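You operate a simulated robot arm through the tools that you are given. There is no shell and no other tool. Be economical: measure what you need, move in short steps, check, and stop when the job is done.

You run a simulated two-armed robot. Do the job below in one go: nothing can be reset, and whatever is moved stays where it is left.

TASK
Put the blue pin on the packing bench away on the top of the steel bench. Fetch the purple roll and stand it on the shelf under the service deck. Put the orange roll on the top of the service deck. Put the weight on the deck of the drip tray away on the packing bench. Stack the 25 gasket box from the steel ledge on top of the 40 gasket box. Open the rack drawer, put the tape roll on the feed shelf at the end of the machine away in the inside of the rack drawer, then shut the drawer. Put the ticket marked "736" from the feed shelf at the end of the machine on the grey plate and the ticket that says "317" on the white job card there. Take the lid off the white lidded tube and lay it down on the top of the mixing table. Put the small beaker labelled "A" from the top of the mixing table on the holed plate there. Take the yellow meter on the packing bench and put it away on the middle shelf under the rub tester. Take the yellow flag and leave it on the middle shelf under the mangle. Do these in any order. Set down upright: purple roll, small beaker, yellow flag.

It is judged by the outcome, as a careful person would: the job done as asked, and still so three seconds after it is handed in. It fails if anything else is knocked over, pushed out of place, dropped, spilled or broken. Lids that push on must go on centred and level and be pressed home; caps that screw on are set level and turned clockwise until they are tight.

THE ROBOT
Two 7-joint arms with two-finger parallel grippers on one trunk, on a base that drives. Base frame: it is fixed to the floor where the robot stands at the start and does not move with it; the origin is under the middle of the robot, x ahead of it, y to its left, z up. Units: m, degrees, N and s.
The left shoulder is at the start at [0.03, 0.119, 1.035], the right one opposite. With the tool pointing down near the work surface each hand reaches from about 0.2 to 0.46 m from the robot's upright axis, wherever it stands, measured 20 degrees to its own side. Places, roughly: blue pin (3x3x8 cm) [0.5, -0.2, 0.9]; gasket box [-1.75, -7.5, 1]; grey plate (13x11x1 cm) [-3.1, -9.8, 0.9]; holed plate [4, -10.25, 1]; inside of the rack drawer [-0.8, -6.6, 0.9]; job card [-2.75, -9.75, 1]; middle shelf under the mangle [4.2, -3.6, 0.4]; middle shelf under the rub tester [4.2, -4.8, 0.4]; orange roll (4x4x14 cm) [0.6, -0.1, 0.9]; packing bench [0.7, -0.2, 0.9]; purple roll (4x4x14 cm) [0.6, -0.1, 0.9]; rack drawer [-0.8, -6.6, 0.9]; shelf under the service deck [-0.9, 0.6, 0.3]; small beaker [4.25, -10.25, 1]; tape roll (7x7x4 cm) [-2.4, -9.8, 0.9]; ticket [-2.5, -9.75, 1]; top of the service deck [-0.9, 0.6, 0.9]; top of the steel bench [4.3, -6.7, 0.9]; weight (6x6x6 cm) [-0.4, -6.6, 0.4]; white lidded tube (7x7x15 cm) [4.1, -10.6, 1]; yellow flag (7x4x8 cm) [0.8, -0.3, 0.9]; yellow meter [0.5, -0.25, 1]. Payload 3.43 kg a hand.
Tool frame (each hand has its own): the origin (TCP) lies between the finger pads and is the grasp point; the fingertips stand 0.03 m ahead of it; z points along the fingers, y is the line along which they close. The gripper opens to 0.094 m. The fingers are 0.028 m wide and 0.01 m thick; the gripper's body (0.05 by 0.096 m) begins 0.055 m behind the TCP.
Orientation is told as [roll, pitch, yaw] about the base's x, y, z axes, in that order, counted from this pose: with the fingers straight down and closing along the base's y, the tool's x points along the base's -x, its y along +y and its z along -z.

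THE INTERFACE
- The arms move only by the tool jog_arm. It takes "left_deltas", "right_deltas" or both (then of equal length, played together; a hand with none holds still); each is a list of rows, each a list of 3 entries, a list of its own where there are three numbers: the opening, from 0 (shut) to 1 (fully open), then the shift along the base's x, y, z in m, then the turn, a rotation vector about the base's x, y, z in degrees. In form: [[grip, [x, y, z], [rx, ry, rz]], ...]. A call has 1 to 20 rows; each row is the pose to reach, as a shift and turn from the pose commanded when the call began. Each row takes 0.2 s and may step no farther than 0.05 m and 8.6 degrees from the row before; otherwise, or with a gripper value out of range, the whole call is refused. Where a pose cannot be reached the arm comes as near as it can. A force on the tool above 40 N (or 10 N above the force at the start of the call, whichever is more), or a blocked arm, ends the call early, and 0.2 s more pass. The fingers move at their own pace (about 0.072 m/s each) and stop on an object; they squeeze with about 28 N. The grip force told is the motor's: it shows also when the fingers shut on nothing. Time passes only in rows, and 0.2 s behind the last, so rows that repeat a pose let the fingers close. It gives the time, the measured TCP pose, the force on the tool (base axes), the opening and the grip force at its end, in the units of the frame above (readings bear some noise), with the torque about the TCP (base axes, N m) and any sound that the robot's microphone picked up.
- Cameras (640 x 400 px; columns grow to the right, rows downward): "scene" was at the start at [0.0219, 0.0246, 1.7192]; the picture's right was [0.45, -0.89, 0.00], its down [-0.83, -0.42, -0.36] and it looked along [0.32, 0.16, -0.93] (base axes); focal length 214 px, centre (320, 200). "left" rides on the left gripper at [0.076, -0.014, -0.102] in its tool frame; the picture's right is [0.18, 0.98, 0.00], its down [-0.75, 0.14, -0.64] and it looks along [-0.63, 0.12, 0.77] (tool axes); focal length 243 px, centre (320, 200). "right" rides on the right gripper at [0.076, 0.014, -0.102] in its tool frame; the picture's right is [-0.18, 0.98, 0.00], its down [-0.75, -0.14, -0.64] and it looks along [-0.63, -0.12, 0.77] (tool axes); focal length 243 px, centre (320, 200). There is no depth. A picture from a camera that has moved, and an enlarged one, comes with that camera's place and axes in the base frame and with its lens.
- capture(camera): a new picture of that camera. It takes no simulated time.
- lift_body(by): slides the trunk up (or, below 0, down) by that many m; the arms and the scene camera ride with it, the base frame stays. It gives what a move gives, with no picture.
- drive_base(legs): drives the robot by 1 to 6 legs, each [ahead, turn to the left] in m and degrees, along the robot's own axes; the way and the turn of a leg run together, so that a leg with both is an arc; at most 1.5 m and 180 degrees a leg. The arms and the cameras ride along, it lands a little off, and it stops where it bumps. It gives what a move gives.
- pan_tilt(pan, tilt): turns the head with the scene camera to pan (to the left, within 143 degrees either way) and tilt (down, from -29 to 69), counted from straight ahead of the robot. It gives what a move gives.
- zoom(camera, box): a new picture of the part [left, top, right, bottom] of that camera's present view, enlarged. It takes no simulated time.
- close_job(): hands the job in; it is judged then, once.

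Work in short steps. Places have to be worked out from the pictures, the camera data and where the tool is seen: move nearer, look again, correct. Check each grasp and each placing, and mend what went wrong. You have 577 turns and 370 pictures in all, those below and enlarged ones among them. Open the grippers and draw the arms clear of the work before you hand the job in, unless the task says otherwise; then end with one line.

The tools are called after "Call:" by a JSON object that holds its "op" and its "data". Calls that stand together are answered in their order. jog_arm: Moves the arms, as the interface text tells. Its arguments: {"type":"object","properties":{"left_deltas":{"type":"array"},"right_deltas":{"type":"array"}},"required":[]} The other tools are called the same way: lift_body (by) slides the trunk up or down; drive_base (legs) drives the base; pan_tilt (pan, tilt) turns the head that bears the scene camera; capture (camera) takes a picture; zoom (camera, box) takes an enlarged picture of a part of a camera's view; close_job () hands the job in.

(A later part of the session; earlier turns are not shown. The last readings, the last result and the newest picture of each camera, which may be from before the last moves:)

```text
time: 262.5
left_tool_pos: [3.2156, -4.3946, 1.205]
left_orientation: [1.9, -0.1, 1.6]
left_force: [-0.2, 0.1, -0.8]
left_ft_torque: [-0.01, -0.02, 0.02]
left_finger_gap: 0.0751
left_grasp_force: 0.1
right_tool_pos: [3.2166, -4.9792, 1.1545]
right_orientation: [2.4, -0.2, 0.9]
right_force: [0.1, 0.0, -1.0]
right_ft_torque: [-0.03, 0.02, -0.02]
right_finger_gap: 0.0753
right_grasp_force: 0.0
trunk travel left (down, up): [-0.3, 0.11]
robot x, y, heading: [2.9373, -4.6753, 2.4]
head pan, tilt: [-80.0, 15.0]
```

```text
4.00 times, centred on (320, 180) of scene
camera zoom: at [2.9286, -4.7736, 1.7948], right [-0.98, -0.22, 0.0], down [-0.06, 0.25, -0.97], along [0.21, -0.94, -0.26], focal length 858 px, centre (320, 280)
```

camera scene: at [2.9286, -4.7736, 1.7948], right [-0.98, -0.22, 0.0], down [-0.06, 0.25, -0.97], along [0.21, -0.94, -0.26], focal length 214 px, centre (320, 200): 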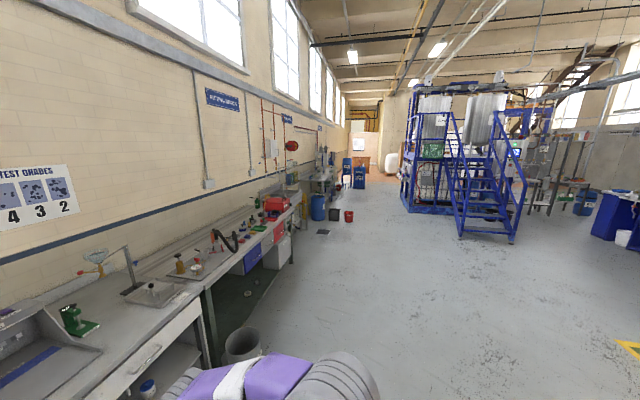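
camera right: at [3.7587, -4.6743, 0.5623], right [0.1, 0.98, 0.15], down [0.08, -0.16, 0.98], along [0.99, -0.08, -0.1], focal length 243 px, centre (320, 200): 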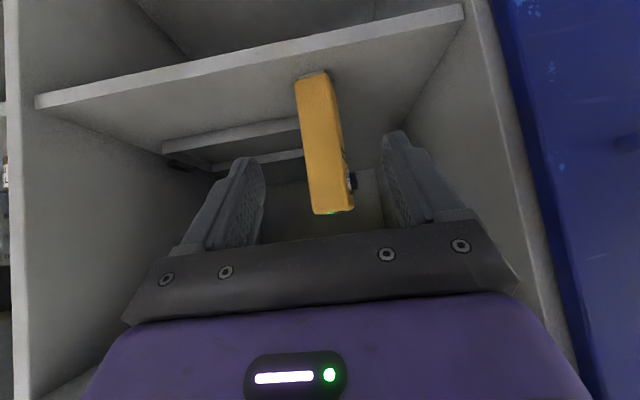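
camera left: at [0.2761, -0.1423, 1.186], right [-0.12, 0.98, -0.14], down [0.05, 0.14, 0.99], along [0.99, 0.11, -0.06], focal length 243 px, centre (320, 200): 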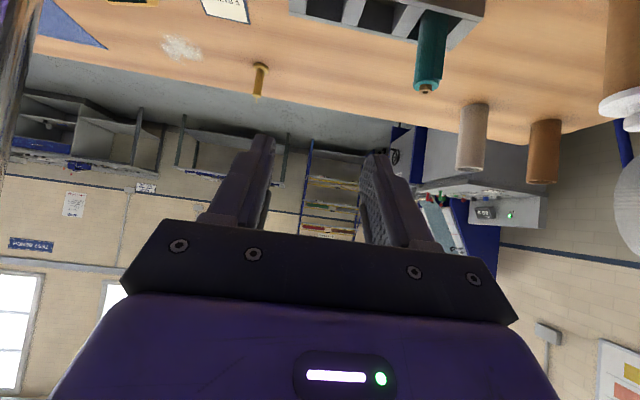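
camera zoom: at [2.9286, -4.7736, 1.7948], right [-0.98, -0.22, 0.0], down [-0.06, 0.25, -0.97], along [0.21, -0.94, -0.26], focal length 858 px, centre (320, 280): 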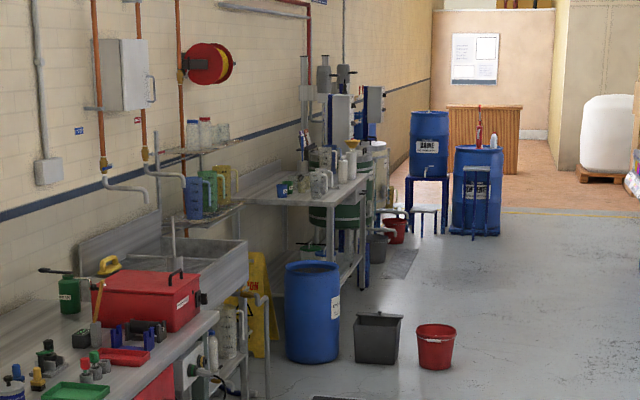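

The mixing table is at x≥3.88, y −9.5…−10.6; bins stand at (3.3–3.6, −9.5). I drive down the aisle at x≈2.5 and then face the table.

Call:
{"op": "drive_base", "data": {"legs": [[0, -97], [1.4, 0], [1.4, 0], [1.4, 0], [1.42, 0]]}}

Call:
{"op": "drive_base", "data": {"legs": [[0, 94.5]]}}

Call:
{"op": "pan_tilt", "data": {"pan": 0, "tilt": 25}}

Call:
{"op": "capture", "data": {"camera": "scene"}}

```text
time: 293.4
left_tool_pos: [3.0357, -10.6038, 1.2037]
left_orientation: [1.9, 0.0, -90.9]
left_force: [0.2, -0.6, 0.0]
left_ft_torque: [0.01, 0.03, 0.01]
left_finger_gap: 0.0752
left_grasp_force: 0.1
right_tool_pos: [2.4522, -10.5788, 1.1532]
right_orientation: [2.4, 0.0, -91.6]
right_force: [-0.3, -0.4, 0.0]
right_ft_torque: [-0.02, 0.02, 0.02]
right_finger_gap: 0.0752
right_grasp_force: 0.1
trunk travel left (down, up): [-0.3, 0.11]
robot x, y, heading: [2.7657, -10.3146, -89.9]
head pan, tilt: [-80.0, 15.0]
```

```text
time: 297.9
left_tool_pos: [3.0214, -10.0072, 1.2041]
left_orientation: [1.9, 0.0, 5.3]
left_force: [-0.4, 0.4, 0.3]
left_ft_torque: [-0.02, 0.02, -0.01]
left_finger_gap: 0.0754
left_grasp_force: 0.0
right_tool_pos: [3.0609, -10.5911, 1.1539]
right_orientation: [2.3, 0.0, 4.7]
right_force: [-0.7, 0.2, 0.1]
right_ft_torque: [0.02, 0.0, -0.01]
right_finger_gap: 0.0752
right_grasp_force: 0.0
trunk travel left (down, up): [-0.3, 0.11]
robot x, y, heading: [2.7637, -10.3125, 6.1]
head pan, tilt: [-80.0, 15.0]
```

```text
time: 299.4
left_tool_pos: [3.023, -10.0091, 1.2047]
left_orientation: [1.9, 0.0, 5.4]
left_force: [0.1, 0.2, -0.3]
left_ft_torque: [-0.02, 0.01, 0.03]
left_finger_gap: 0.0753
left_grasp_force: 0.0
right_tool_pos: [3.0605, -10.5897, 1.1535]
right_orientation: [2.5, -0.2, 4.7]
right_force: [-0.8, 0.8, 0.1]
right_ft_torque: [0.0, 0.01, -0.01]
right_finger_gap: 0.0754
right_grasp_force: 0.2
trunk travel left (down, up): [-0.3, 0.11]
robot x, y, heading: [2.7625, -10.3124, 6.2]
head pan, tilt: [0.0, 25.0]
```

```text
272 pictures are left
camera scene: at [2.8257, -10.3063, 1.7786], right [0.11, -0.99, 0.0], down [-0.42, -0.05, -0.91], along [0.9, 0.1, -0.42], focal length 214 px, centre (320, 200)
```

scene: 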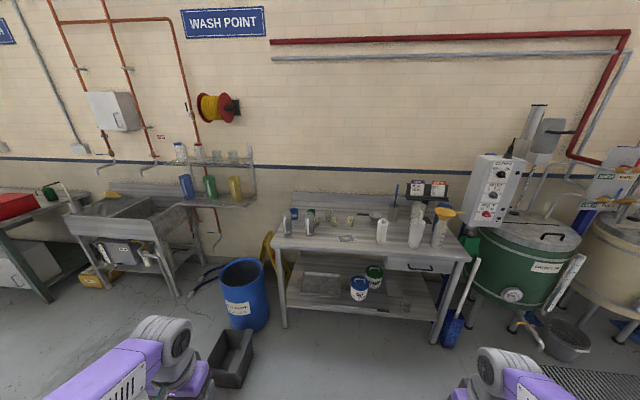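

I zoom on the mixing table top.

Call:
{"op": "zoom", "data": {"camera": "scene", "box": [265, 165, 485, 300]}}

```text
2.91 times, centred on (375, 232) of scene
camera zoom: at [2.8257, -10.3063, 1.7786], right [0.11, -0.99, 0.0], down [-0.42, -0.05, -0.91], along [0.9, 0.1, -0.42], focal length 624 px, centre (160, 106)
```

zoom: 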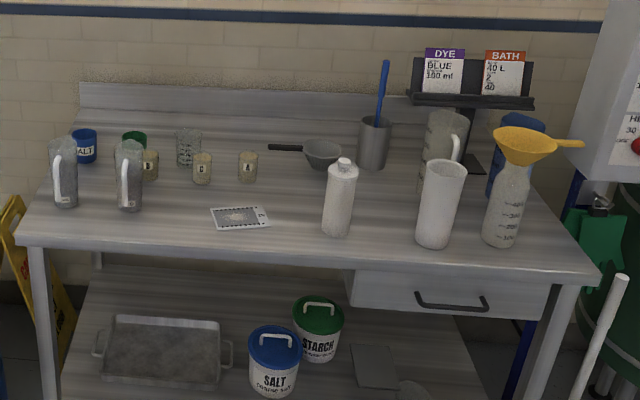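

Tube (white, knobbed lid) at ≈[4.05, −10.59]; beaker "A" at ≈[4.30, −10.38]; holed plate at ≈[4.09, −10.36]. I drive closer with an S-curve.

Call:
{"op": "drive_base", "data": {"legs": [[0, -6], [0.36, -22], [0.36, 22]]}}

Call:
{"op": "pan_tilt", "data": {"pan": 0, "tilt": 50}}

Call:
{"op": "capture", "data": {"camera": "scene"}}

```text
time: 304.2
left_tool_pos: [3.7552, -10.1798, 1.2042]
left_orientation: [1.9, 0.0, -1.8]
left_force: [0.5, -0.2, 0.7]
left_ft_torque: [0.03, -0.03, -0.03]
left_finger_gap: 0.0752
left_grasp_force: 0.2
right_tool_pos: [3.722, -10.7634, 1.1542]
right_orientation: [2.3, -0.1, -2.4]
right_force: [-0.3, -0.1, 0.8]
right_ft_torque: [0.01, 0.01, 0.0]
right_finger_gap: 0.0755
right_grasp_force: 0.0
trunk travel left (down, up): [-0.3, 0.11]
robot x, y, heading: [3.4631, -10.4486, -1.0]
head pan, tilt: [0.0, 25.0]
```

```text
time: 305.1
left_tool_pos: [3.7545, -10.1804, 1.2048]
left_orientation: [1.9, -0.1, -1.7]
left_force: [-0.6, -0.8, 0.3]
left_ft_torque: [0.01, 0.02, -0.02]
left_finger_gap: 0.0752
left_grasp_force: 0.2
right_tool_pos: [3.7212, -10.7651, 1.1537]
right_orientation: [2.4, -0.3, -2.4]
right_force: [0.1, 0.0, -0.1]
right_ft_torque: [0.02, 0.01, 0.01]
right_finger_gap: 0.0753
right_grasp_force: 0.1
trunk travel left (down, up): [-0.3, 0.11]
robot x, y, heading: [3.4603, -10.4512, -0.7]
head pan, tilt: [0.0, 50.0]
```

```text
270 pictures are left
camera scene: at [3.5082, -10.4524, 1.7412], right [-0.01, -1.0, 0.0], down [-0.77, 0.01, -0.64], along [0.64, -0.01, -0.77], focal length 214 px, centre (320, 200)
```

scene: 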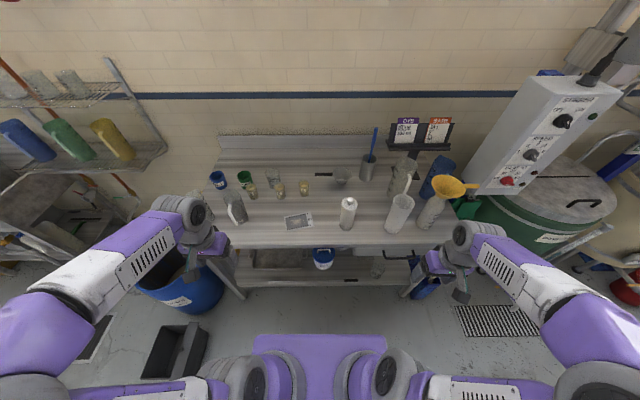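

Call:
{"op": "zoom", "data": {"camera": "scene", "box": [205, 130, 465, 260]}}

```text
2.46 times, centred on (335, 195) of scene
camera zoom: at [3.5082, -10.4524, 1.7412], right [-0.01, -1.0, 0.0], down [-0.77, 0.01, -0.64], along [0.64, -0.01, -0.77], focal length 528 px, centre (283, 212)
```

zoom: 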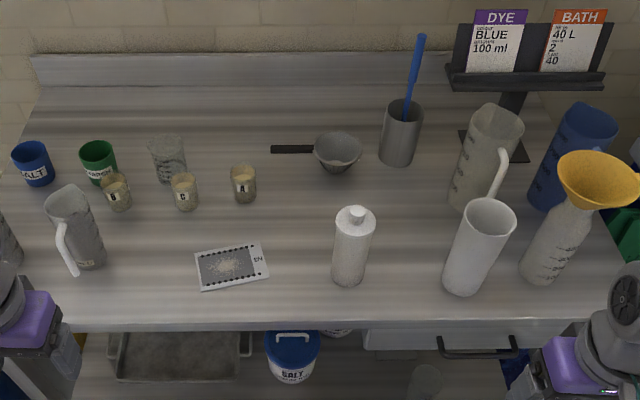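

Table top z≈0.90. I drive 12 cm closer, then prepare the left hand (45° tilt) for beaker A.

Call:
{"op": "drive_base", "data": {"legs": [[0.12, 0]]}}

Call:
{"op": "jog_arm", "data": {"left_deltas": [[0.8, [0.0, -0.01, 0], [0, -4, 0]], [0.8, [0.0, -0.03, 0], [0, -8, 0]], [0.8, [0.01, -0.05, 0], [0, -12, 0]], [0.8, [0.02, -0.07, 0], [0, -16, 0]], [0.8, [0.03, -0.09, 0], [0, -20, 0]], [0.8, [0.04, -0.11, 0], [0, -24, 0]], [0.8, [0.05, -0.13, 0], [0, -28, 0]], [0.8, [0.06, -0.15, 0], [0, -32, 0]], [0.8, [0.08, -0.17, 0], [0, -36, 0]], [0.8, [0.1, -0.18, 0], [0, -40, 0]], [0.8, [0.12, -0.19, 0], [0, -44, 0]], [0.8, [0.14, -0.2, 0], [0, -48, 0]]]}}

Call:
{"op": "capture", "data": {"camera": "left"}}

Call:
{"op": "capture", "data": {"camera": "scene"}}

```text
time: 306.3
left_tool_pos: [3.8751, -10.1825, 1.2045]
left_orientation: [1.9, 0.1, -1.8]
left_force: [-0.4, 0.4, 0.0]
left_ft_torque: [0.0, 0.02, 0.01]
left_finger_gap: 0.0748
left_grasp_force: 0.1
right_tool_pos: [3.8403, -10.7659, 1.154]
right_orientation: [2.5, -0.1, -2.5]
right_force: [-0.3, -0.4, 0.3]
right_ft_torque: [-0.03, -0.02, 0.01]
right_finger_gap: 0.0751
right_grasp_force: 0.0
trunk travel left (down, up): [-0.3, 0.11]
robot x, y, heading: [3.5773, -10.4537, -1.0]
head pan, tilt: [0.0, 50.0]
```

```text
time: 308.9
left_tool_pos: [4.0147, -10.3829, 1.2052]
left_orientation: [3.9, -48.1, -2.6]
left_force: [0.1, -0.2, -0.7]
left_ft_torque: [-0.01, 0.02, 0.03]
left_finger_gap: 0.0754
left_grasp_force: 0.1
right_tool_pos: [3.8412, -10.7661, 1.1531]
right_orientation: [2.4, -0.1, -2.5]
right_force: [-0.3, 0.4, -0.5]
right_ft_torque: [0.0, 0.02, -0.02]
right_finger_gap: 0.075
right_grasp_force: 0.0
trunk travel left (down, up): [-0.3, 0.11]
robot x, y, heading: [3.5765, -10.4525, -1.1]
head pan, tilt: [0.0, 50.0]
```

```text
268 pictures are left
camera left: at [3.8878, -10.3985, 1.2147], right [-0.13, 0.99, -0.09], down [0.02, 0.1, 1.0], along [0.99, 0.12, -0.04], focal length 243 px, centre (320, 200)
```

left: 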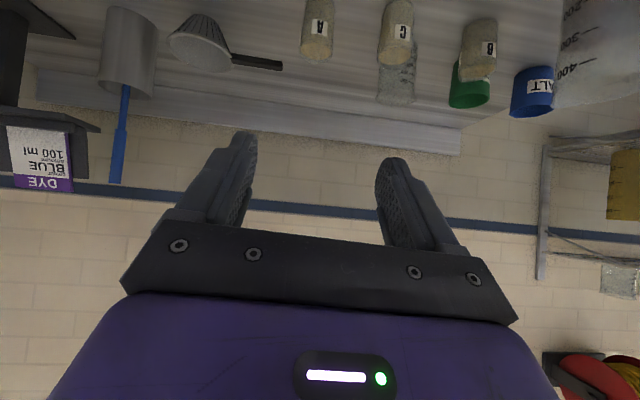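

```text
267 pictures are left
camera scene: at [3.6284, -10.4545, 1.7411], right [-0.01, -1.0, 0.0], down [-0.77, 0.01, -0.64], along [0.64, -0.01, -0.77], focal length 214 px, centre (320, 200)
```

scene: 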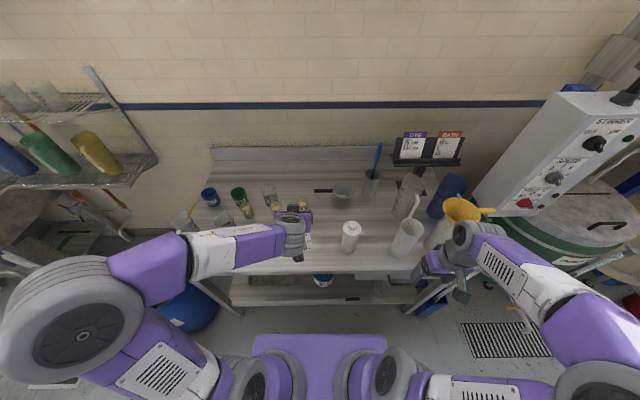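

Beaker A: rim at ≈[4.266, −10.382, 0.965]. I move to a pre-grasp point.

Call:
{"op": "jog_arm", "data": {"left_deltas": [[0.8, [0.03, 0, -0.035], [0, 0, 0]], [0.8, [0.06, 0, -0.07], [0, 0, 0]], [0.8, [0.09, 0, -0.105], [0, 0, 0]], [0.8, [0.12, 0, -0.14], [0, 0, 0]], [0.8, [0.145, 0, -0.17], [0, 0, 0]], [0.8, [0.165, 0, -0.19], [0, 0, 0]]]}}

Call:
{"op": "capture", "data": {"camera": "left"}}

```text
time: 310.3
left_tool_pos: [4.1787, -10.3827, 1.0147]
left_orientation: [3.8, -48.0, -2.8]
left_force: [-0.4, 0.2, -0.9]
left_ft_torque: [0.02, 0.02, 0.02]
left_finger_gap: 0.0751
left_grasp_force: 0.1
right_tool_pos: [3.8416, -10.7648, 1.1539]
right_orientation: [2.3, -0.1, -2.6]
right_force: [-0.3, 0.7, -0.4]
right_ft_torque: [0.0, 0.01, 0.0]
right_finger_gap: 0.0753
right_grasp_force: 0.0
trunk travel left (down, up): [-0.3, 0.11]
robot x, y, heading: [3.5808, -10.4513, -0.9]
head pan, tilt: [0.0, 50.0]
```

```text
266 pictures are left
camera left: at [4.0528, -10.3974, 1.0251], right [-0.13, 0.99, -0.09], down [0.03, 0.1, 0.99], along [0.99, 0.12, -0.04], focal length 243 px, centre (320, 200)
```

left: 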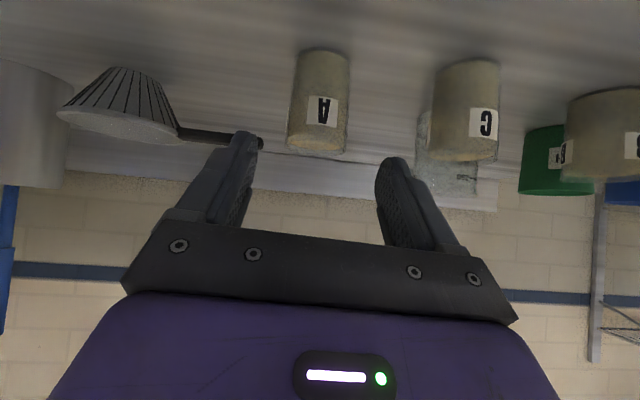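

Aligned. Advance around the beaker.

Call:
{"op": "jog_arm", "data": {"left_deltas": [[0.8, [0.03, 0.002, -0.028], [0, 0, 0]], [0.8, [0.058, 0.004, -0.054], [0, 0, 0]], [0.8, [0.083, 0.005, -0.075], [0, 0, 0]]]}}

Call:
{"op": "capture", "data": {"camera": "left"}}

Call:
{"op": "zoom", "data": {"camera": "scene", "box": [205, 150, 465, 280]}}

```text
time: 311.1
left_tool_pos: [4.2631, -10.3772, 0.9385]
left_orientation: [4.0, -48.1, -2.8]
left_force: [-0.1, 0.4, 0.0]
left_ft_torque: [0.01, 0.0, -0.06]
left_finger_gap: 0.0755
left_grasp_force: 0.0
right_tool_pos: [3.8405, -10.7665, 1.1531]
right_orientation: [2.3, -0.1, -2.4]
right_force: [1.0, -0.6, 0.5]
right_ft_torque: [0.01, 0.0, 0.0]
right_finger_gap: 0.0749
right_grasp_force: 0.1
trunk travel left (down, up): [-0.3, 0.11]
robot x, y, heading: [3.5785, -10.4512, -0.8]
head pan, tilt: [0.0, 50.0]
```

```text
265 pictures are left
camera left: at [4.1359, -10.392, 0.9491], right [-0.13, 0.99, -0.09], down [0.03, 0.1, 1.0], along [0.99, 0.12, -0.04], focal length 243 px, centre (320, 200)
```

left: 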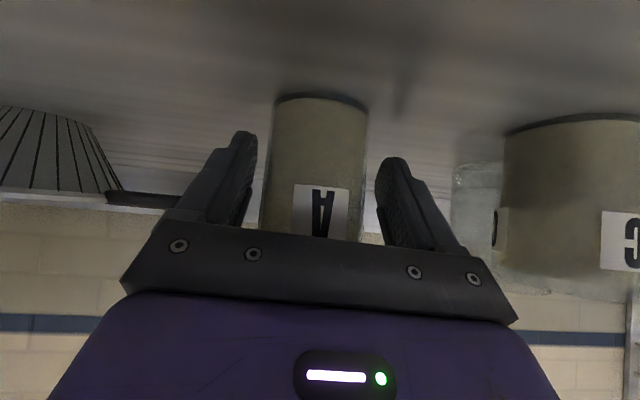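

```text
2.46 times, centred on (335, 215) of scene
camera zoom: at [3.6287, -10.4543, 1.7411], right [-0.01, -1.0, 0.0], down [-0.77, 0.01, -0.64], along [0.64, -0.01, -0.77], focal length 528 px, centre (283, 163)
```

zoom: 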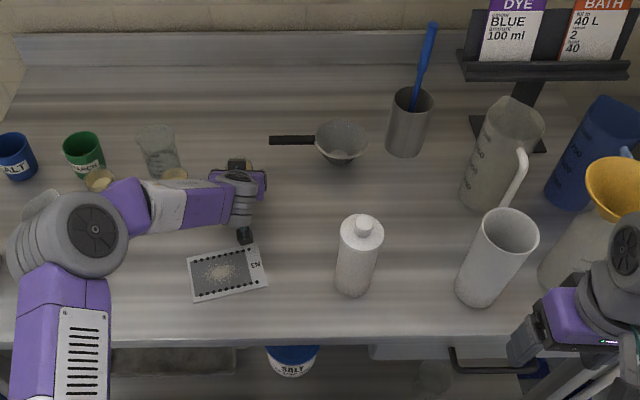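

Beaker is between the pads. Close gently and lift 4 cm.

Call:
{"op": "jog_arm", "data": {"left_deltas": [[0.5, [0, 0, 0], [0, 0, 0]], [0.2, [0, 0, 0], [0, 0, 0]], [0, [0, 0, 0], [0, 0, 0]], [0, [0, 0, 0], [0, 0, 0]], [0, [0, 0, 0.02], [0, 0, 0]], [0, [0, 0, 0.045], [0, 0, 0]]]}}

Call:
{"op": "capture", "data": {"camera": "left"}}

```text
time: 312.5
left_tool_pos: [4.2626, -10.3786, 0.9833]
left_orientation: [3.9, -48.0, -2.7]
left_force: [0.2, -0.7, -0.9]
left_ft_torque: [0.01, -0.03, 0.03]
left_finger_gap: 0.0556
left_grasp_force: 28.3
right_tool_pos: [3.8395, -10.7653, 1.1537]
right_orientation: [2.4, -0.2, -2.4]
right_force: [-0.6, -0.4, 0.3]
right_ft_torque: [-0.02, 0.04, 0.01]
right_finger_gap: 0.075
right_grasp_force: 0.1
trunk travel left (down, up): [-0.3, 0.11]
robot x, y, heading: [3.5819, -10.452, -1.0]
head pan, tilt: [0.0, 50.0]
```

```text
263 pictures are left
camera left: at [4.1353, -10.3931, 0.9942], right [-0.13, 0.99, -0.09], down [0.03, 0.1, 0.99], along [0.99, 0.12, -0.04], focal length 243 px, centre (320, 200)
```

left: 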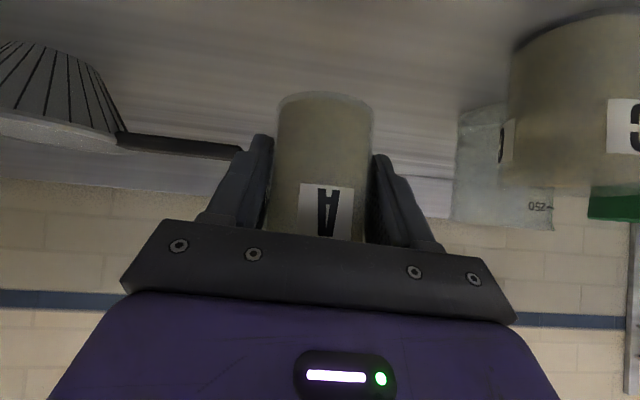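

Beaker held. Plate centre ≈[4.075, −10.363]; I carry it there.

Call:
{"op": "jog_arm", "data": {"left_deltas": [[0, [-0.03, 0, 0.01], [0, 0, 0]], [0, [-0.07, 0.004, 0.01], [0, 0, 0]], [0, [-0.11, 0.008, 0.01], [0, 0, 0]], [0, [-0.15, 0.012, 0.01], [0, 0, 0]], [0, [-0.188, 0.016, 0.01], [0, 0, 0]], [0, [-0.188, 0.016, -0.015], [0, 0, 0]]]}}

Call:
{"op": "capture", "data": {"camera": "left"}}

Call:
{"op": "zoom", "data": {"camera": "scene", "box": [205, 150, 465, 280]}}

```text
time: 313.9
left_tool_pos: [4.0752, -10.3616, 0.9709]
left_orientation: [3.7, -48.0, -2.6]
left_force: [0.7, -0.4, -1.0]
left_ft_torque: [0.02, -0.05, 0.03]
left_finger_gap: 0.0555
left_grasp_force: 27.8
right_tool_pos: [3.8432, -10.7653, 1.1536]
right_orientation: [2.4, -0.1, -2.5]
right_force: [0.7, -0.1, -0.2]
right_ft_torque: [0.03, 0.01, 0.01]
right_finger_gap: 0.0751
right_grasp_force: 0.1
trunk travel left (down, up): [-0.3, 0.11]
robot x, y, heading: [3.5805, -10.4506, -1.0]
head pan, tilt: [0.0, 50.0]
```

```text
262 pictures are left
camera left: at [3.9484, -10.3765, 0.9812], right [-0.13, 0.99, -0.09], down [0.03, 0.1, 0.99], along [0.99, 0.12, -0.04], focal length 243 px, centre (320, 200)
```

left: 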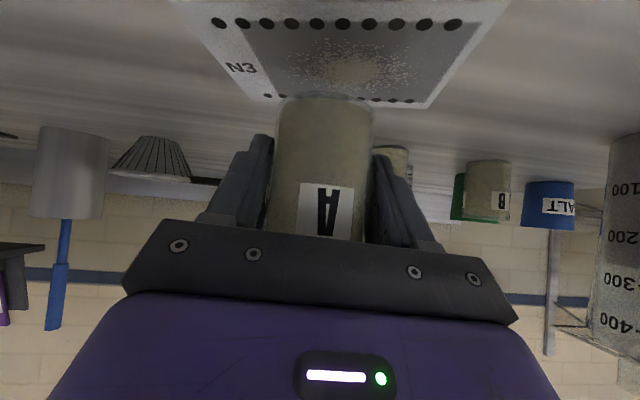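

```text
2.46 times, centred on (335, 215) of scene
camera zoom: at [3.6291, -10.454, 1.7411], right [-0.01, -1.0, 0.0], down [-0.77, 0.01, -0.64], along [0.64, -0.01, -0.77], focal length 528 px, centre (283, 163)
```

zoom: 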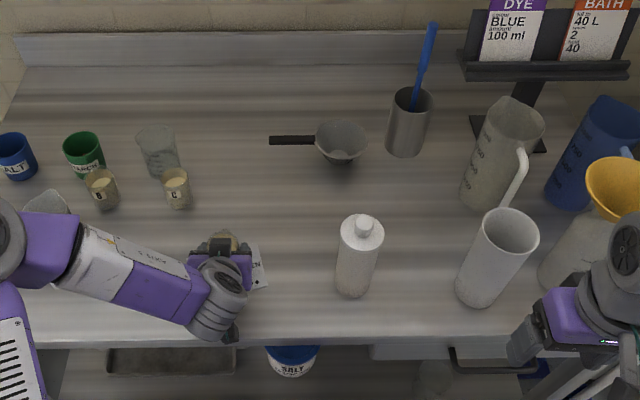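

Over the plate centre. Creep down to contact.

Call:
{"op": "jog_arm", "data": {"left_deltas": [[0, [0, 0, -0.01], [0, 0, 0]], [0, [0, 0, -0.018], [0, 0, 0]]]}}

Call:
{"op": "jog_arm", "data": {"left_deltas": [[0, [0, 0, -0.004], [0, 0, 0]]]}}

```text
time: 314.5
left_tool_pos: [4.0752, -10.3621, 0.9518]
left_orientation: [4.0, -48.0, -2.7]
left_force: [-0.5, 0.2, -1.1]
left_ft_torque: [0.01, 0.0, -0.02]
left_finger_gap: 0.0554
left_grasp_force: 27.6
right_tool_pos: [3.84, -10.7653, 1.1531]
right_orientation: [2.4, -0.2, -2.5]
right_force: [0.0, -0.3, 0.7]
right_ft_torque: [0.02, 0.02, 0.02]
right_finger_gap: 0.0754
right_grasp_force: 0.0
trunk travel left (down, up): [-0.3, 0.11]
robot x, y, heading: [3.5794, -10.4547, -1.2]
head pan, tilt: [0.0, 50.0]
```

```text
time: 314.9
left_tool_pos: [4.0739, -10.3621, 0.9472]
left_orientation: [3.9, -48.0, -2.7]
left_force: [0.1, 0.4, -1.1]
left_ft_torque: [-0.03, -0.02, -0.02]
left_finger_gap: 0.0553
left_grasp_force: 28.1
right_tool_pos: [3.8401, -10.7666, 1.1541]
right_orientation: [2.4, -0.2, -2.6]
right_force: [0.1, -0.6, 0.8]
right_ft_torque: [-0.02, -0.01, 0.01]
right_finger_gap: 0.0752
right_grasp_force: 0.1
trunk travel left (down, up): [-0.3, 0.11]
robot x, y, heading: [3.5846, -10.4531, -0.9]
head pan, tilt: [0.0, 50.0]
```

Call:
{"op": "jog_arm", "data": {"left_deltas": [[0, [0, 0, -0.004], [0, 0, 0]]]}}

Call:
{"op": "jog_arm", "data": {"left_deltas": [[0, [0, 0, -0.002], [0, 0, 0]]]}}

```text
time: 315.3
left_tool_pos: [4.0756, -10.3622, 0.9453]
left_orientation: [4.0, -48.0, -2.7]
left_force: [0.3, 1.1, -0.4]
left_ft_torque: [-0.01, -0.01, 0.01]
left_finger_gap: 0.0555
left_grasp_force: 28.0
right_tool_pos: [3.8398, -10.7669, 1.1528]
right_orientation: [2.4, -0.2, -2.4]
right_force: [-0.2, -0.3, -0.1]
right_ft_torque: [-0.04, 0.0, 0.03]
right_finger_gap: 0.075
right_grasp_force: 0.0
trunk travel left (down, up): [-0.3, 0.11]
robot x, y, heading: [3.5777, -10.4514, -0.9]
head pan, tilt: [0.0, 50.0]
```

```text
time: 315.7
left_tool_pos: [4.075, -10.3629, 0.9437]
left_orientation: [3.8, -48.3, -2.7]
left_force: [-2.5, 0.8, 9.3]
left_ft_torque: [-0.19, 0.22, -0.07]
left_finger_gap: 0.0552
left_grasp_force: 28.2
right_tool_pos: [3.8391, -10.7655, 1.1537]
right_orientation: [2.4, -0.2, -2.5]
right_force: [0.3, -1.0, -0.6]
right_ft_torque: [0.0, 0.02, 0.01]
right_finger_gap: 0.075
right_grasp_force: 0.0
trunk travel left (down, up): [-0.3, 0.11]
robot x, y, heading: [3.58, -10.4553, -0.8]
head pan, tilt: [0.0, 50.0]
```

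Contact. Ease off 1.5 mm, open, withdraw along the axis.

Call:
{"op": "jog_arm", "data": {"left_deltas": [[0, [0, 0, 0.0015], [0, 0, 0]], [0.7, [0, 0, 0.0015], [0, 0, 0]], [0.85, [0, 0, 0.0015], [0, 0, 0]], [0.85, [-0.02, 0, 0.02], [0, 0, 0]], [0.85, [-0.05, 0, 0.046], [0, 0, 0]], [0.85, [-0.08, 0, 0.075], [0, 0, 0]], [0.85, [-0.1, 0, 0.11], [0, 0, 0]]]}}

Call:
{"op": "capture", "data": {"camera": "left"}}

Call:
{"op": "zoom", "data": {"camera": "scene", "box": [205, 150, 465, 280]}}

```text
time: 317.3
left_tool_pos: [3.9897, -10.3677, 1.053]
left_orientation: [4.1, -48.0, -2.8]
left_force: [0.2, -0.1, -0.5]
left_ft_torque: [0.02, 0.0, -0.02]
left_finger_gap: 0.0799
left_grasp_force: 0.1
left hand out of reach, approached as far as the arm can: row 7
right_tool_pos: [3.8402, -10.7669, 1.1537]
right_orientation: [2.5, -0.2, -2.5]
right_force: [0.3, -0.5, 0.4]
right_ft_torque: [-0.02, -0.02, 0.0]
right_finger_gap: 0.0754
right_grasp_force: 0.0
trunk travel left (down, up): [-0.3, 0.11]
robot x, y, heading: [3.5778, -10.4586, -0.6]
head pan, tilt: [0.0, 50.0]
```

```text
260 pictures are left
camera left: at [3.8632, -10.3834, 1.064], right [-0.13, 0.99, -0.09], down [0.03, 0.09, 1.0], along [0.99, 0.12, -0.04], focal length 243 px, centre (320, 200)
```

left: 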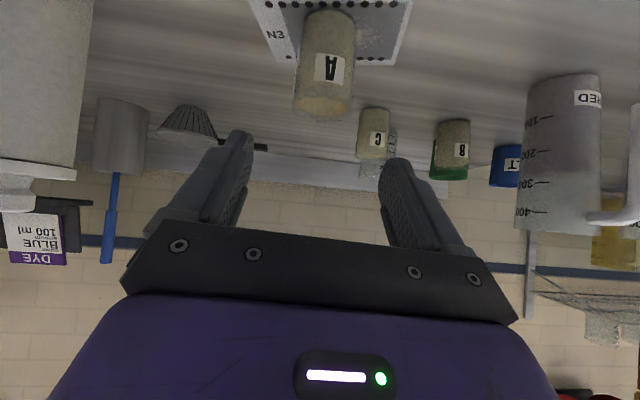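

```text
2.46 times, centred on (335, 215) of scene
camera zoom: at [3.6267, -10.4549, 1.7412], right [-0.02, -1.0, 0.0], down [-0.77, 0.01, -0.64], along [0.64, -0.01, -0.77], focal length 528 px, centre (283, 163)
```

zoom: 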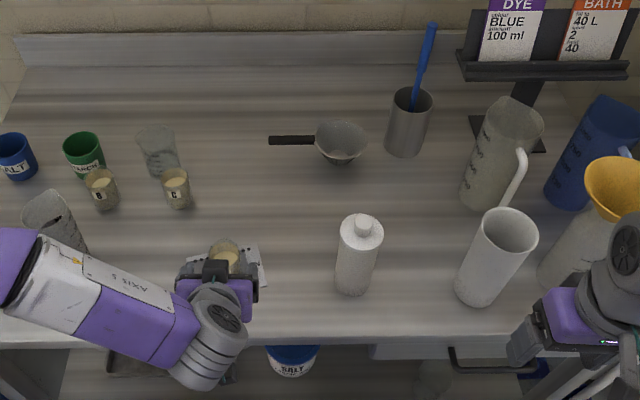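

Beaker A stands on the holed plate. Next the tube: centre ≈[4.058, −10.581], body up to ≈1.04, lid disc ≈1.055, knob top ≈1.10. I bring the left hand, yawed −45°, to a pre-grasp beside the tube.

Call:
{"op": "jog_arm", "data": {"left_deltas": [[1, [0, -0.0, 0.02], [0, 0, -4]], [1, [0, -0.02, 0.02], [0, 0, -10]], [1, [0, -0.045, 0.02], [0, 0, -17]], [1, [0, -0.07, 0.02], [0, 0, -24]], [1, [0, -0.095, 0.02], [0, 0, -31]], [1, [0.0, -0.12, 0.0], [0, 0, -38]], [1, [0.005, -0.14, -0.02], [0, 0, -45]]]}}

Call:
{"op": "capture", "data": {"camera": "left"}}

Call:
{"op": "zoom", "data": {"camera": "scene", "box": [205, 150, 465, 280]}}

```text
time: 318.9
left_tool_pos: [3.9953, -10.5097, 1.0313]
left_orientation: [4.0, -48.0, -47.8]
left_force: [0.5, 0.3, -0.8]
left_ft_torque: [0.0, -0.01, 0.03]
left_finger_gap: 0.0941
left_grasp_force: 0.1
right_tool_pos: [3.8406, -10.7661, 1.1532]
right_orientation: [2.4, -0.1, -2.5]
right_force: [0.4, 0.1, -0.6]
right_ft_torque: [-0.01, 0.0, -0.03]
right_finger_gap: 0.0751
right_grasp_force: 0.1
trunk travel left (down, up): [-0.3, 0.11]
robot x, y, heading: [3.5797, -10.4525, -0.9]
head pan, tilt: [0.0, 50.0]
```

```text
258 pictures are left
camera left: at [3.8947, -10.4292, 1.0429], right [0.61, 0.79, -0.09], down [0.09, 0.05, 1.0], along [0.79, -0.61, -0.04], focal length 243 px, centre (320, 200)
```

left: 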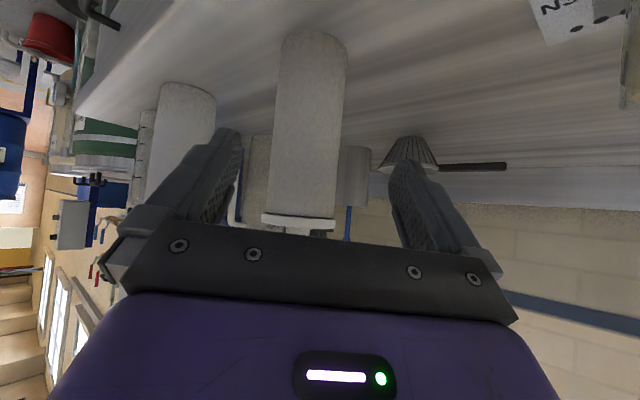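

```text
2.46 times, centred on (335, 215) of scene
camera zoom: at [3.6284, -10.454, 1.7411], right [-0.01, -1.0, 0.0], down [-0.77, 0.01, -0.64], along [0.64, -0.01, -0.77], focal length 528 px, centre (283, 163)
```

zoom: 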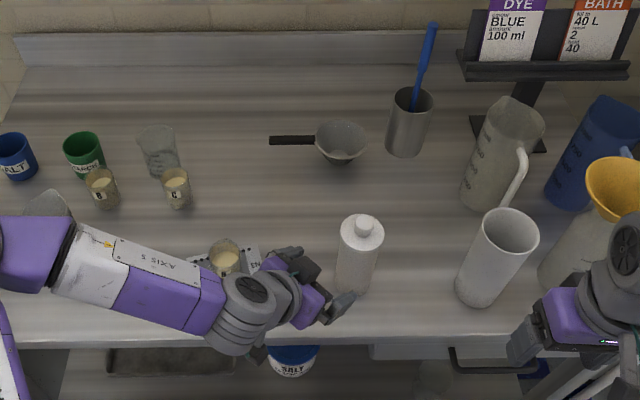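

Well aligned. I advance around the tube body and grip it lightly low.

Call:
{"op": "jog_arm", "data": {"left_deltas": [[1, [0.02, -0.022, -0.01], [0, 0, 0]], [1, [0.04, -0.043, -0.035], [0, 0, 0]], [1, [0.055, -0.06, -0.055], [0, 0, 0]], [1, [0.066, -0.071, -0.071], [0, 0, 0]]]}}

Call:
{"op": "capture", "data": {"camera": "left"}}

```text
time: 319.9
left_tool_pos: [4.0618, -10.5814, 0.9604]
left_orientation: [4.0, -48.0, -47.9]
left_force: [0.0, -0.7, 0.4]
left_ft_torque: [0.03, 0.0, -0.04]
left_finger_gap: 0.0941
left_grasp_force: 0.0
right_tool_pos: [3.8412, -10.7658, 1.1531]
right_orientation: [2.5, -0.2, -2.6]
right_force: [-0.3, -0.4, -0.2]
right_ft_torque: [-0.03, -0.01, 0.02]
right_finger_gap: 0.075
right_grasp_force: 0.1
trunk travel left (down, up): [-0.3, 0.11]
robot x, y, heading: [3.5802, -10.4533, -1.2]
head pan, tilt: [0.0, 50.0]
```

```text
256 pictures are left
camera left: at [3.9625, -10.5016, 0.9713], right [0.61, 0.79, -0.09], down [0.09, 0.05, 1.0], along [0.79, -0.61, -0.04], focal length 243 px, centre (320, 200)
```

left: 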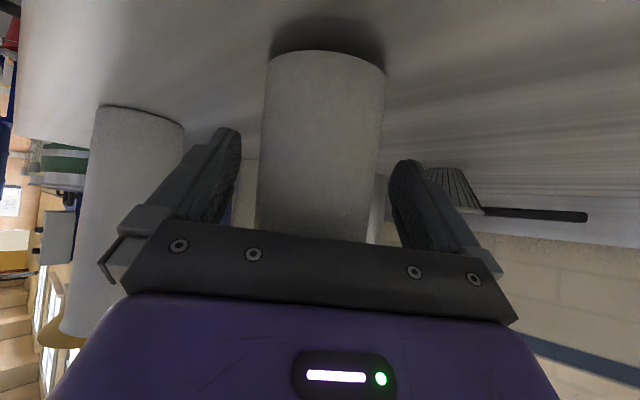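

Tube is centred between the pads. Close.

Call:
{"op": "jog_arm", "data": {"left_deltas": [[0.7, [0, 0, 0], [0, 0, 0]], [0.5, [0, 0, 0], [0, 0, 0]], [0.3, [0, 0, 0], [0, 0, 0]], [0.3, [0, 0, 0], [0, 0, 0]]]}}

Call:
{"op": "zoom", "data": {"camera": "scene", "box": [285, 190, 425, 280]}}

Call:
{"op": "capture", "data": {"camera": "right"}}

```text
time: 320.9
left_tool_pos: [4.0626, -10.5808, 0.9614]
left_orientation: [3.8, -48.1, -47.6]
left_force: [0.4, -0.4, 0.0]
left_ft_torque: [-0.01, 0.03, 0.01]
left_finger_gap: 0.0633
left_grasp_force: 28.2
right_tool_pos: [3.8408, -10.7658, 1.1552]
right_orientation: [2.4, -0.1, -2.6]
right_force: [0.1, -0.1, -0.2]
right_ft_torque: [-0.02, 0.0, 0.0]
right_finger_gap: 0.075
right_grasp_force: 0.0
trunk travel left (down, up): [-0.3, 0.11]
robot x, y, heading: [3.5785, -10.4505, -0.8]
head pan, tilt: [0.0, 50.0]
```

```text
4.44 times, centred on (355, 235) of scene
camera zoom: at [3.6276, -10.4542, 1.7411], right [-0.01, -1.0, 0.0], down [-0.77, 0.01, -0.64], along [0.64, -0.01, -0.77], focal length 953 px, centre (164, 44)
```

zoom: 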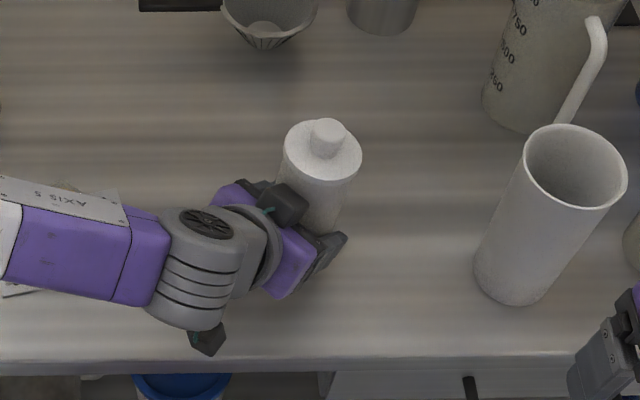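

```text
254 pictures are left
camera right: at [3.765, -10.7526, 1.2562], right [0.23, 0.97, 0.04], down [0.74, -0.2, 0.64], along [0.63, -0.11, -0.77], focal length 243 px, centre (320, 200)
```

right: 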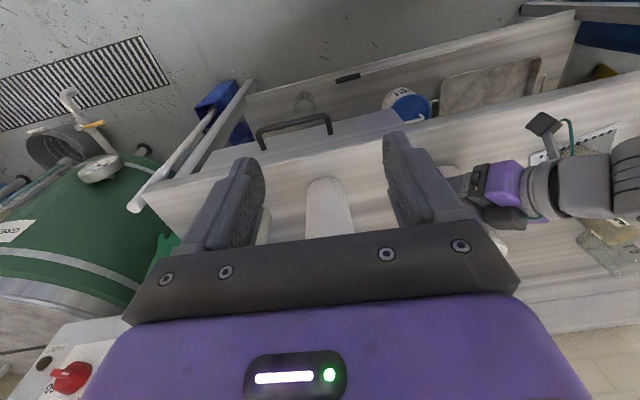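

The tube is held. Knob axis ≈[4.063, −10.588], knob z≈1.07–1.105. I bring the right hand above it.

Call:
{"op": "jog_arm", "data": {"right_deltas": [[0.6, [0.02, 0.01, 0.03], [0, 0, 0]], [0.6, [0.05, 0.03, 0.045], [0, 0, 0]], [0.6, [0.085, 0.06, 0.045], [0, 0, 0]], [0.6, [0.12, 0.09, 0.045], [0, 0, 0]], [0.6, [0.155, 0.12, 0.045], [0, 0, 0]], [0.6, [0.19, 0.15, 0.045], [0, 0, 0]], [0.6, [0.222, 0.178, 0.045], [0, 0, 0]]]}}

Call:
{"op": "capture", "data": {"camera": "right"}}

Call:
{"op": "zoom", "data": {"camera": "scene", "box": [285, 190, 425, 280]}}

```text
time: 322.5
left_tool_pos: [4.0631, -10.5806, 0.9607]
left_orientation: [3.8, -48.0, -47.6]
left_force: [0.7, 0.5, -0.4]
left_ft_torque: [-0.01, 0.01, -0.05]
left_finger_gap: 0.0631
left_grasp_force: 27.8
right_tool_pos: [4.0644, -10.5867, 1.1984]
right_orientation: [2.4, -0.1, -2.6]
right_force: [0.5, 0.1, -0.6]
right_ft_torque: [-0.05, 0.04, 0.02]
right_finger_gap: 0.0563
right_grasp_force: 0.1
trunk travel left (down, up): [-0.3, 0.11]
robot x, y, heading: [3.5797, -10.4545, -0.9]
head pan, tilt: [0.0, 50.0]
```

```text
253 pictures are left
camera right: at [3.9885, -10.5733, 1.3007], right [0.23, 0.97, 0.04], down [0.74, -0.2, 0.64], along [0.63, -0.11, -0.77], focal length 243 px, centre (320, 200)
```

right: 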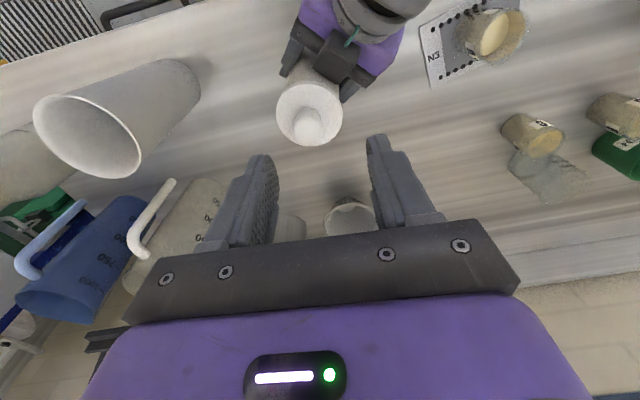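

```text
4.44 times, centred on (355, 235) of scene
camera zoom: at [3.6289, -10.4531, 1.7411], right [-0.01, -1.0, 0.0], down [-0.77, 0.01, -0.64], along [0.64, -0.01, -0.77], focal length 953 px, centre (164, 44)
```

zoom: 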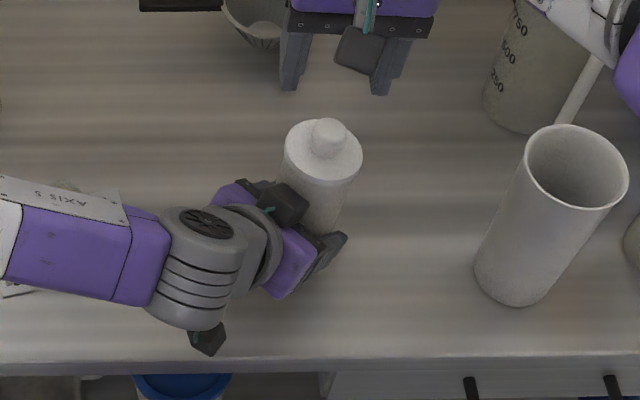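

Knob top at ≈[4.069, −10.592, 1.105]. I descend with the tips to ~1.077 and check.

Call:
{"op": "jog_arm", "data": {"right_deltas": [[0.6, [0.005, -0.005, -0.03], [0, 0, 0]], [0.6, [0.005, -0.005, -0.06], [0, 0, 0]], [0.6, [0.005, -0.005, -0.08], [0, 0, 0]], [0.6, [0.005, -0.005, -0.09], [0, 0, 0]]]}}

Call:
{"op": "capture", "data": {"camera": "right"}}

Call:
{"op": "zoom", "data": {"camera": "scene", "box": [285, 190, 425, 280]}}

```text
time: 323.5
left_tool_pos: [4.0624, -10.5815, 0.9621]
left_orientation: [3.8, -48.1, -47.7]
left_force: [-1.0, -0.1, -0.6]
left_ft_torque: [0.02, -0.02, 0.01]
left_finger_gap: 0.0632
left_grasp_force: 28.0
right_tool_pos: [4.0675, -10.593, 1.1084]
right_orientation: [2.4, -0.1, -2.4]
right_force: [-0.6, -0.4, -0.4]
right_ft_torque: [-0.01, -0.02, -0.02]
right_finger_gap: 0.0565
right_grasp_force: 0.1
trunk travel left (down, up): [-0.3, 0.11]
robot x, y, heading: [3.5795, -10.4542, -0.8]
head pan, tilt: [0.0, 50.0]
```

```text
251 pictures are left
camera right: at [3.9923, -10.5801, 1.2109], right [0.23, 0.97, 0.04], down [0.74, -0.2, 0.64], along [0.63, -0.11, -0.77], focal length 243 px, centre (320, 200)
```

right: 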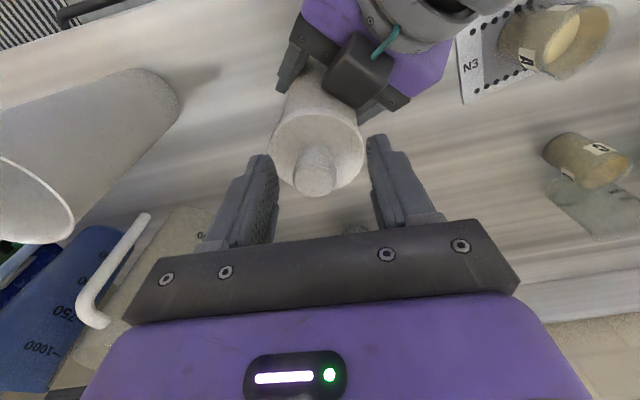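

```text
4.44 times, centred on (355, 235) of scene
camera zoom: at [3.6276, -10.4541, 1.7411], right [-0.01, -1.0, 0.0], down [-0.77, 0.01, -0.64], along [0.64, -0.01, -0.77], focal length 953 px, centre (164, 44)
```

zoom: 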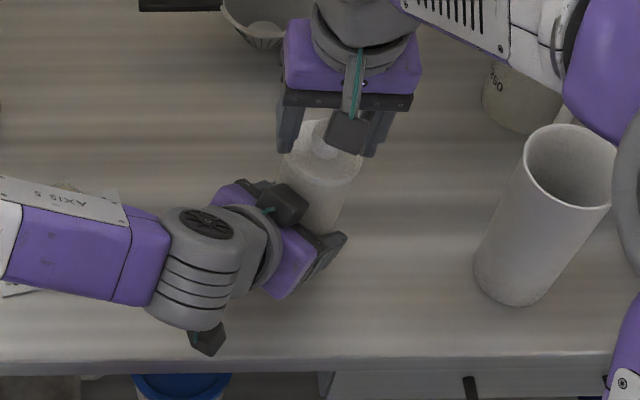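

Knob sits between the finger ends (4 mm off in y). I adjust, close, and check.

Call:
{"op": "jog_arm", "data": {"right_deltas": [[0.6, [0.001, -0.004, -0.004], [0, 0, 0]], [0.3, [0.001, -0.004, -0.004], [0, 0, 0]], [0.1, [0.001, -0.004, -0.004], [0, 0, 0]], [0, [0.001, -0.004, -0.004], [0, 0, 0]]]}}

Call:
{"op": "capture", "data": {"camera": "right"}}

```text
time: 324.5
left_tool_pos: [4.0634, -10.5807, 0.9619]
left_orientation: [3.8, -48.0, -47.6]
left_force: [0.9, -0.3, -0.8]
left_ft_torque: [-0.03, 0.05, -0.01]
left_finger_gap: 0.0627
left_grasp_force: 27.7
right_tool_pos: [4.0687, -10.5962, 1.1044]
right_orientation: [2.4, -0.1, -2.5]
right_force: [0.0, -0.1, 1.2]
right_ft_torque: [-0.02, -0.02, 0.0]
right_finger_gap: 0.026
right_grasp_force: 28.0
trunk travel left (down, up): [-0.3, 0.11]
robot x, y, heading: [3.5813, -10.453, -0.9]
head pan, tilt: [0.0, 50.0]
heard: snap
```

```text
249 pictures are left
camera right: at [3.9931, -10.5836, 1.2071], right [0.23, 0.97, 0.04], down [0.74, -0.2, 0.64], along [0.63, -0.11, -0.77], focal length 243 px, centre (320, 200)
```

right: 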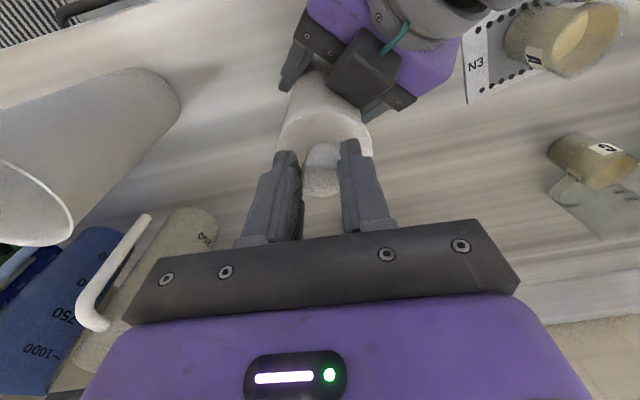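

A "snap": the lid popped loose. I lift it straight up.

Call:
{"op": "jog_arm", "data": {"right_deltas": [[0, [0, 0, 0.01], [0, 0, 0]], [0, [0, 0, 0.02], [0, 0, 0]], [0, [0, 0, 0.04], [0, 0, 0]], [0, [0, 0, 0.07], [0, 0, 0]]]}}

Call:
{"op": "capture", "data": {"camera": "right"}}

Call:
{"op": "zoom", "data": {"camera": "scene", "box": [285, 170, 465, 285]}}

```text
time: 325.5
left_tool_pos: [4.0642, -10.5802, 0.9607]
left_orientation: [3.9, -47.9, -47.7]
left_force: [-1.0, 0.1, 0.0]
left_ft_torque: [0.02, 0.02, 0.0]
left_finger_gap: 0.0629
left_grasp_force: 27.9
right_tool_pos: [4.0695, -10.594, 1.1754]
right_orientation: [2.4, -0.1, -2.5]
right_force: [-0.8, -0.4, -0.2]
right_ft_torque: [-0.01, 0.0, 0.01]
right_finger_gap: 0.0258
right_grasp_force: 27.9
trunk travel left (down, up): [-0.3, 0.11]
robot x, y, heading: [3.5741, -10.4536, -0.8]
head pan, tilt: [0.0, 50.0]
```

```text
248 pictures are left
camera right: at [3.9931, -10.5815, 1.2772], right [0.23, 0.97, 0.04], down [0.74, -0.2, 0.64], along [0.63, -0.11, -0.77], focal length 243 px, centre (320, 200)
```

right: 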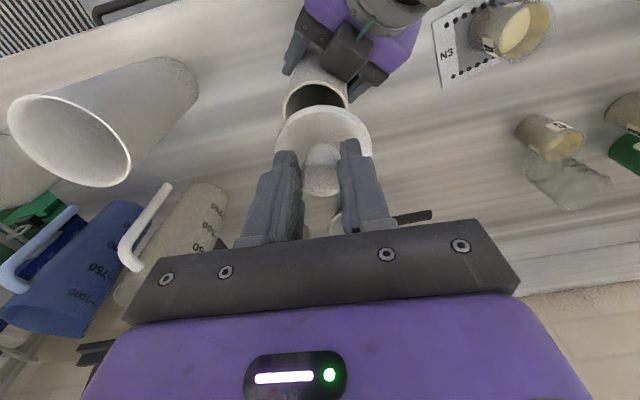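

```text
3.48 times, centred on (375, 228) of scene
camera zoom: at [3.6271, -10.454, 1.7412], right [-0.01, -1.0, 0.0], down [-0.77, 0.01, -0.64], along [0.64, -0.01, -0.77], focal length 746 px, centre (129, 104)
```

zoom: 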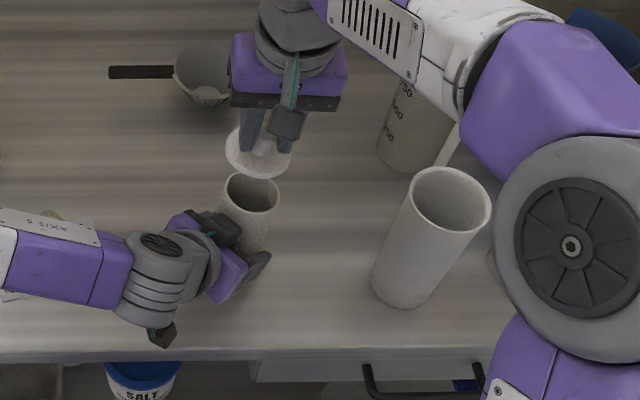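

Lid is off; the tube stays upright in the left hand. I release the tube and withdraw the left hand.

Call:
{"op": "jog_arm", "data": {"left_deltas": [[0.85, [0, 0, 0], [0, 0, 0]], [1, [0, 0, 0], [0, 0, 0]], [1, [-0.01, 0.011, 0.013], [0, 0, 0]], [1, [-0.03, 0.033, 0.035], [0, 0, 0]], [1, [-0.05, 0.055, 0.06], [0, 0, 0]], [1, [-0.07, 0.085, 0.08], [0, 0, 0]], [1, [-0.085, 0.12, 0.1], [0, 0, 0]], [1, [-0.1, 0.15, 0.125], [0, 0, 0]], [1, [-0.11, 0.18, 0.15], [0, 0, 0]], [1, [-0.12, 0.22, 0.17], [0, 0, 0]], [1, [-0.13, 0.26, 0.18], [0, 0, 0]]]}}

Call:
{"op": "zoom", "data": {"camera": "scene", "box": [225, 170, 445, 285]}}

```text
time: 327.9
left_tool_pos: [3.9399, -10.3155, 1.1449]
left_orientation: [3.8, -48.1, -47.6]
left_force: [0.4, 0.4, -0.1]
left_ft_torque: [-0.03, -0.01, -0.05]
left_finger_gap: 0.0937
left_grasp_force: 0.0
left hand out of reach, approached as far as the arm can: row 9, 10, 11
right_tool_pos: [4.0701, -10.5912, 1.1763]
right_orientation: [2.3, -0.3, -2.3]
right_force: [-0.7, 0.7, -0.4]
right_ft_torque: [-0.06, 0.01, 0.06]
right_finger_gap: 0.0259
right_grasp_force: 27.7
trunk travel left (down, up): [-0.3, 0.11]
robot x, y, heading: [3.5779, -10.4506, -1.0]
head pan, tilt: [0.0, 50.0]
```

```text
2.91 times, centred on (335, 228) of scene
camera zoom: at [3.6278, -10.4484, 1.7411], right [-0.01, -1.0, 0.0], down [-0.77, 0.01, -0.64], along [0.64, -0.01, -0.77], focal length 624 px, centre (276, 120)
```

zoom: 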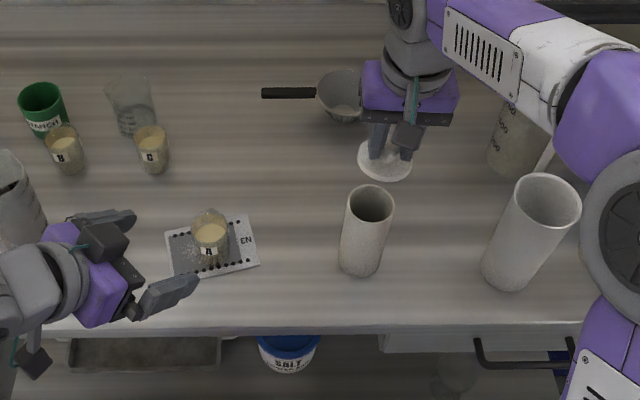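

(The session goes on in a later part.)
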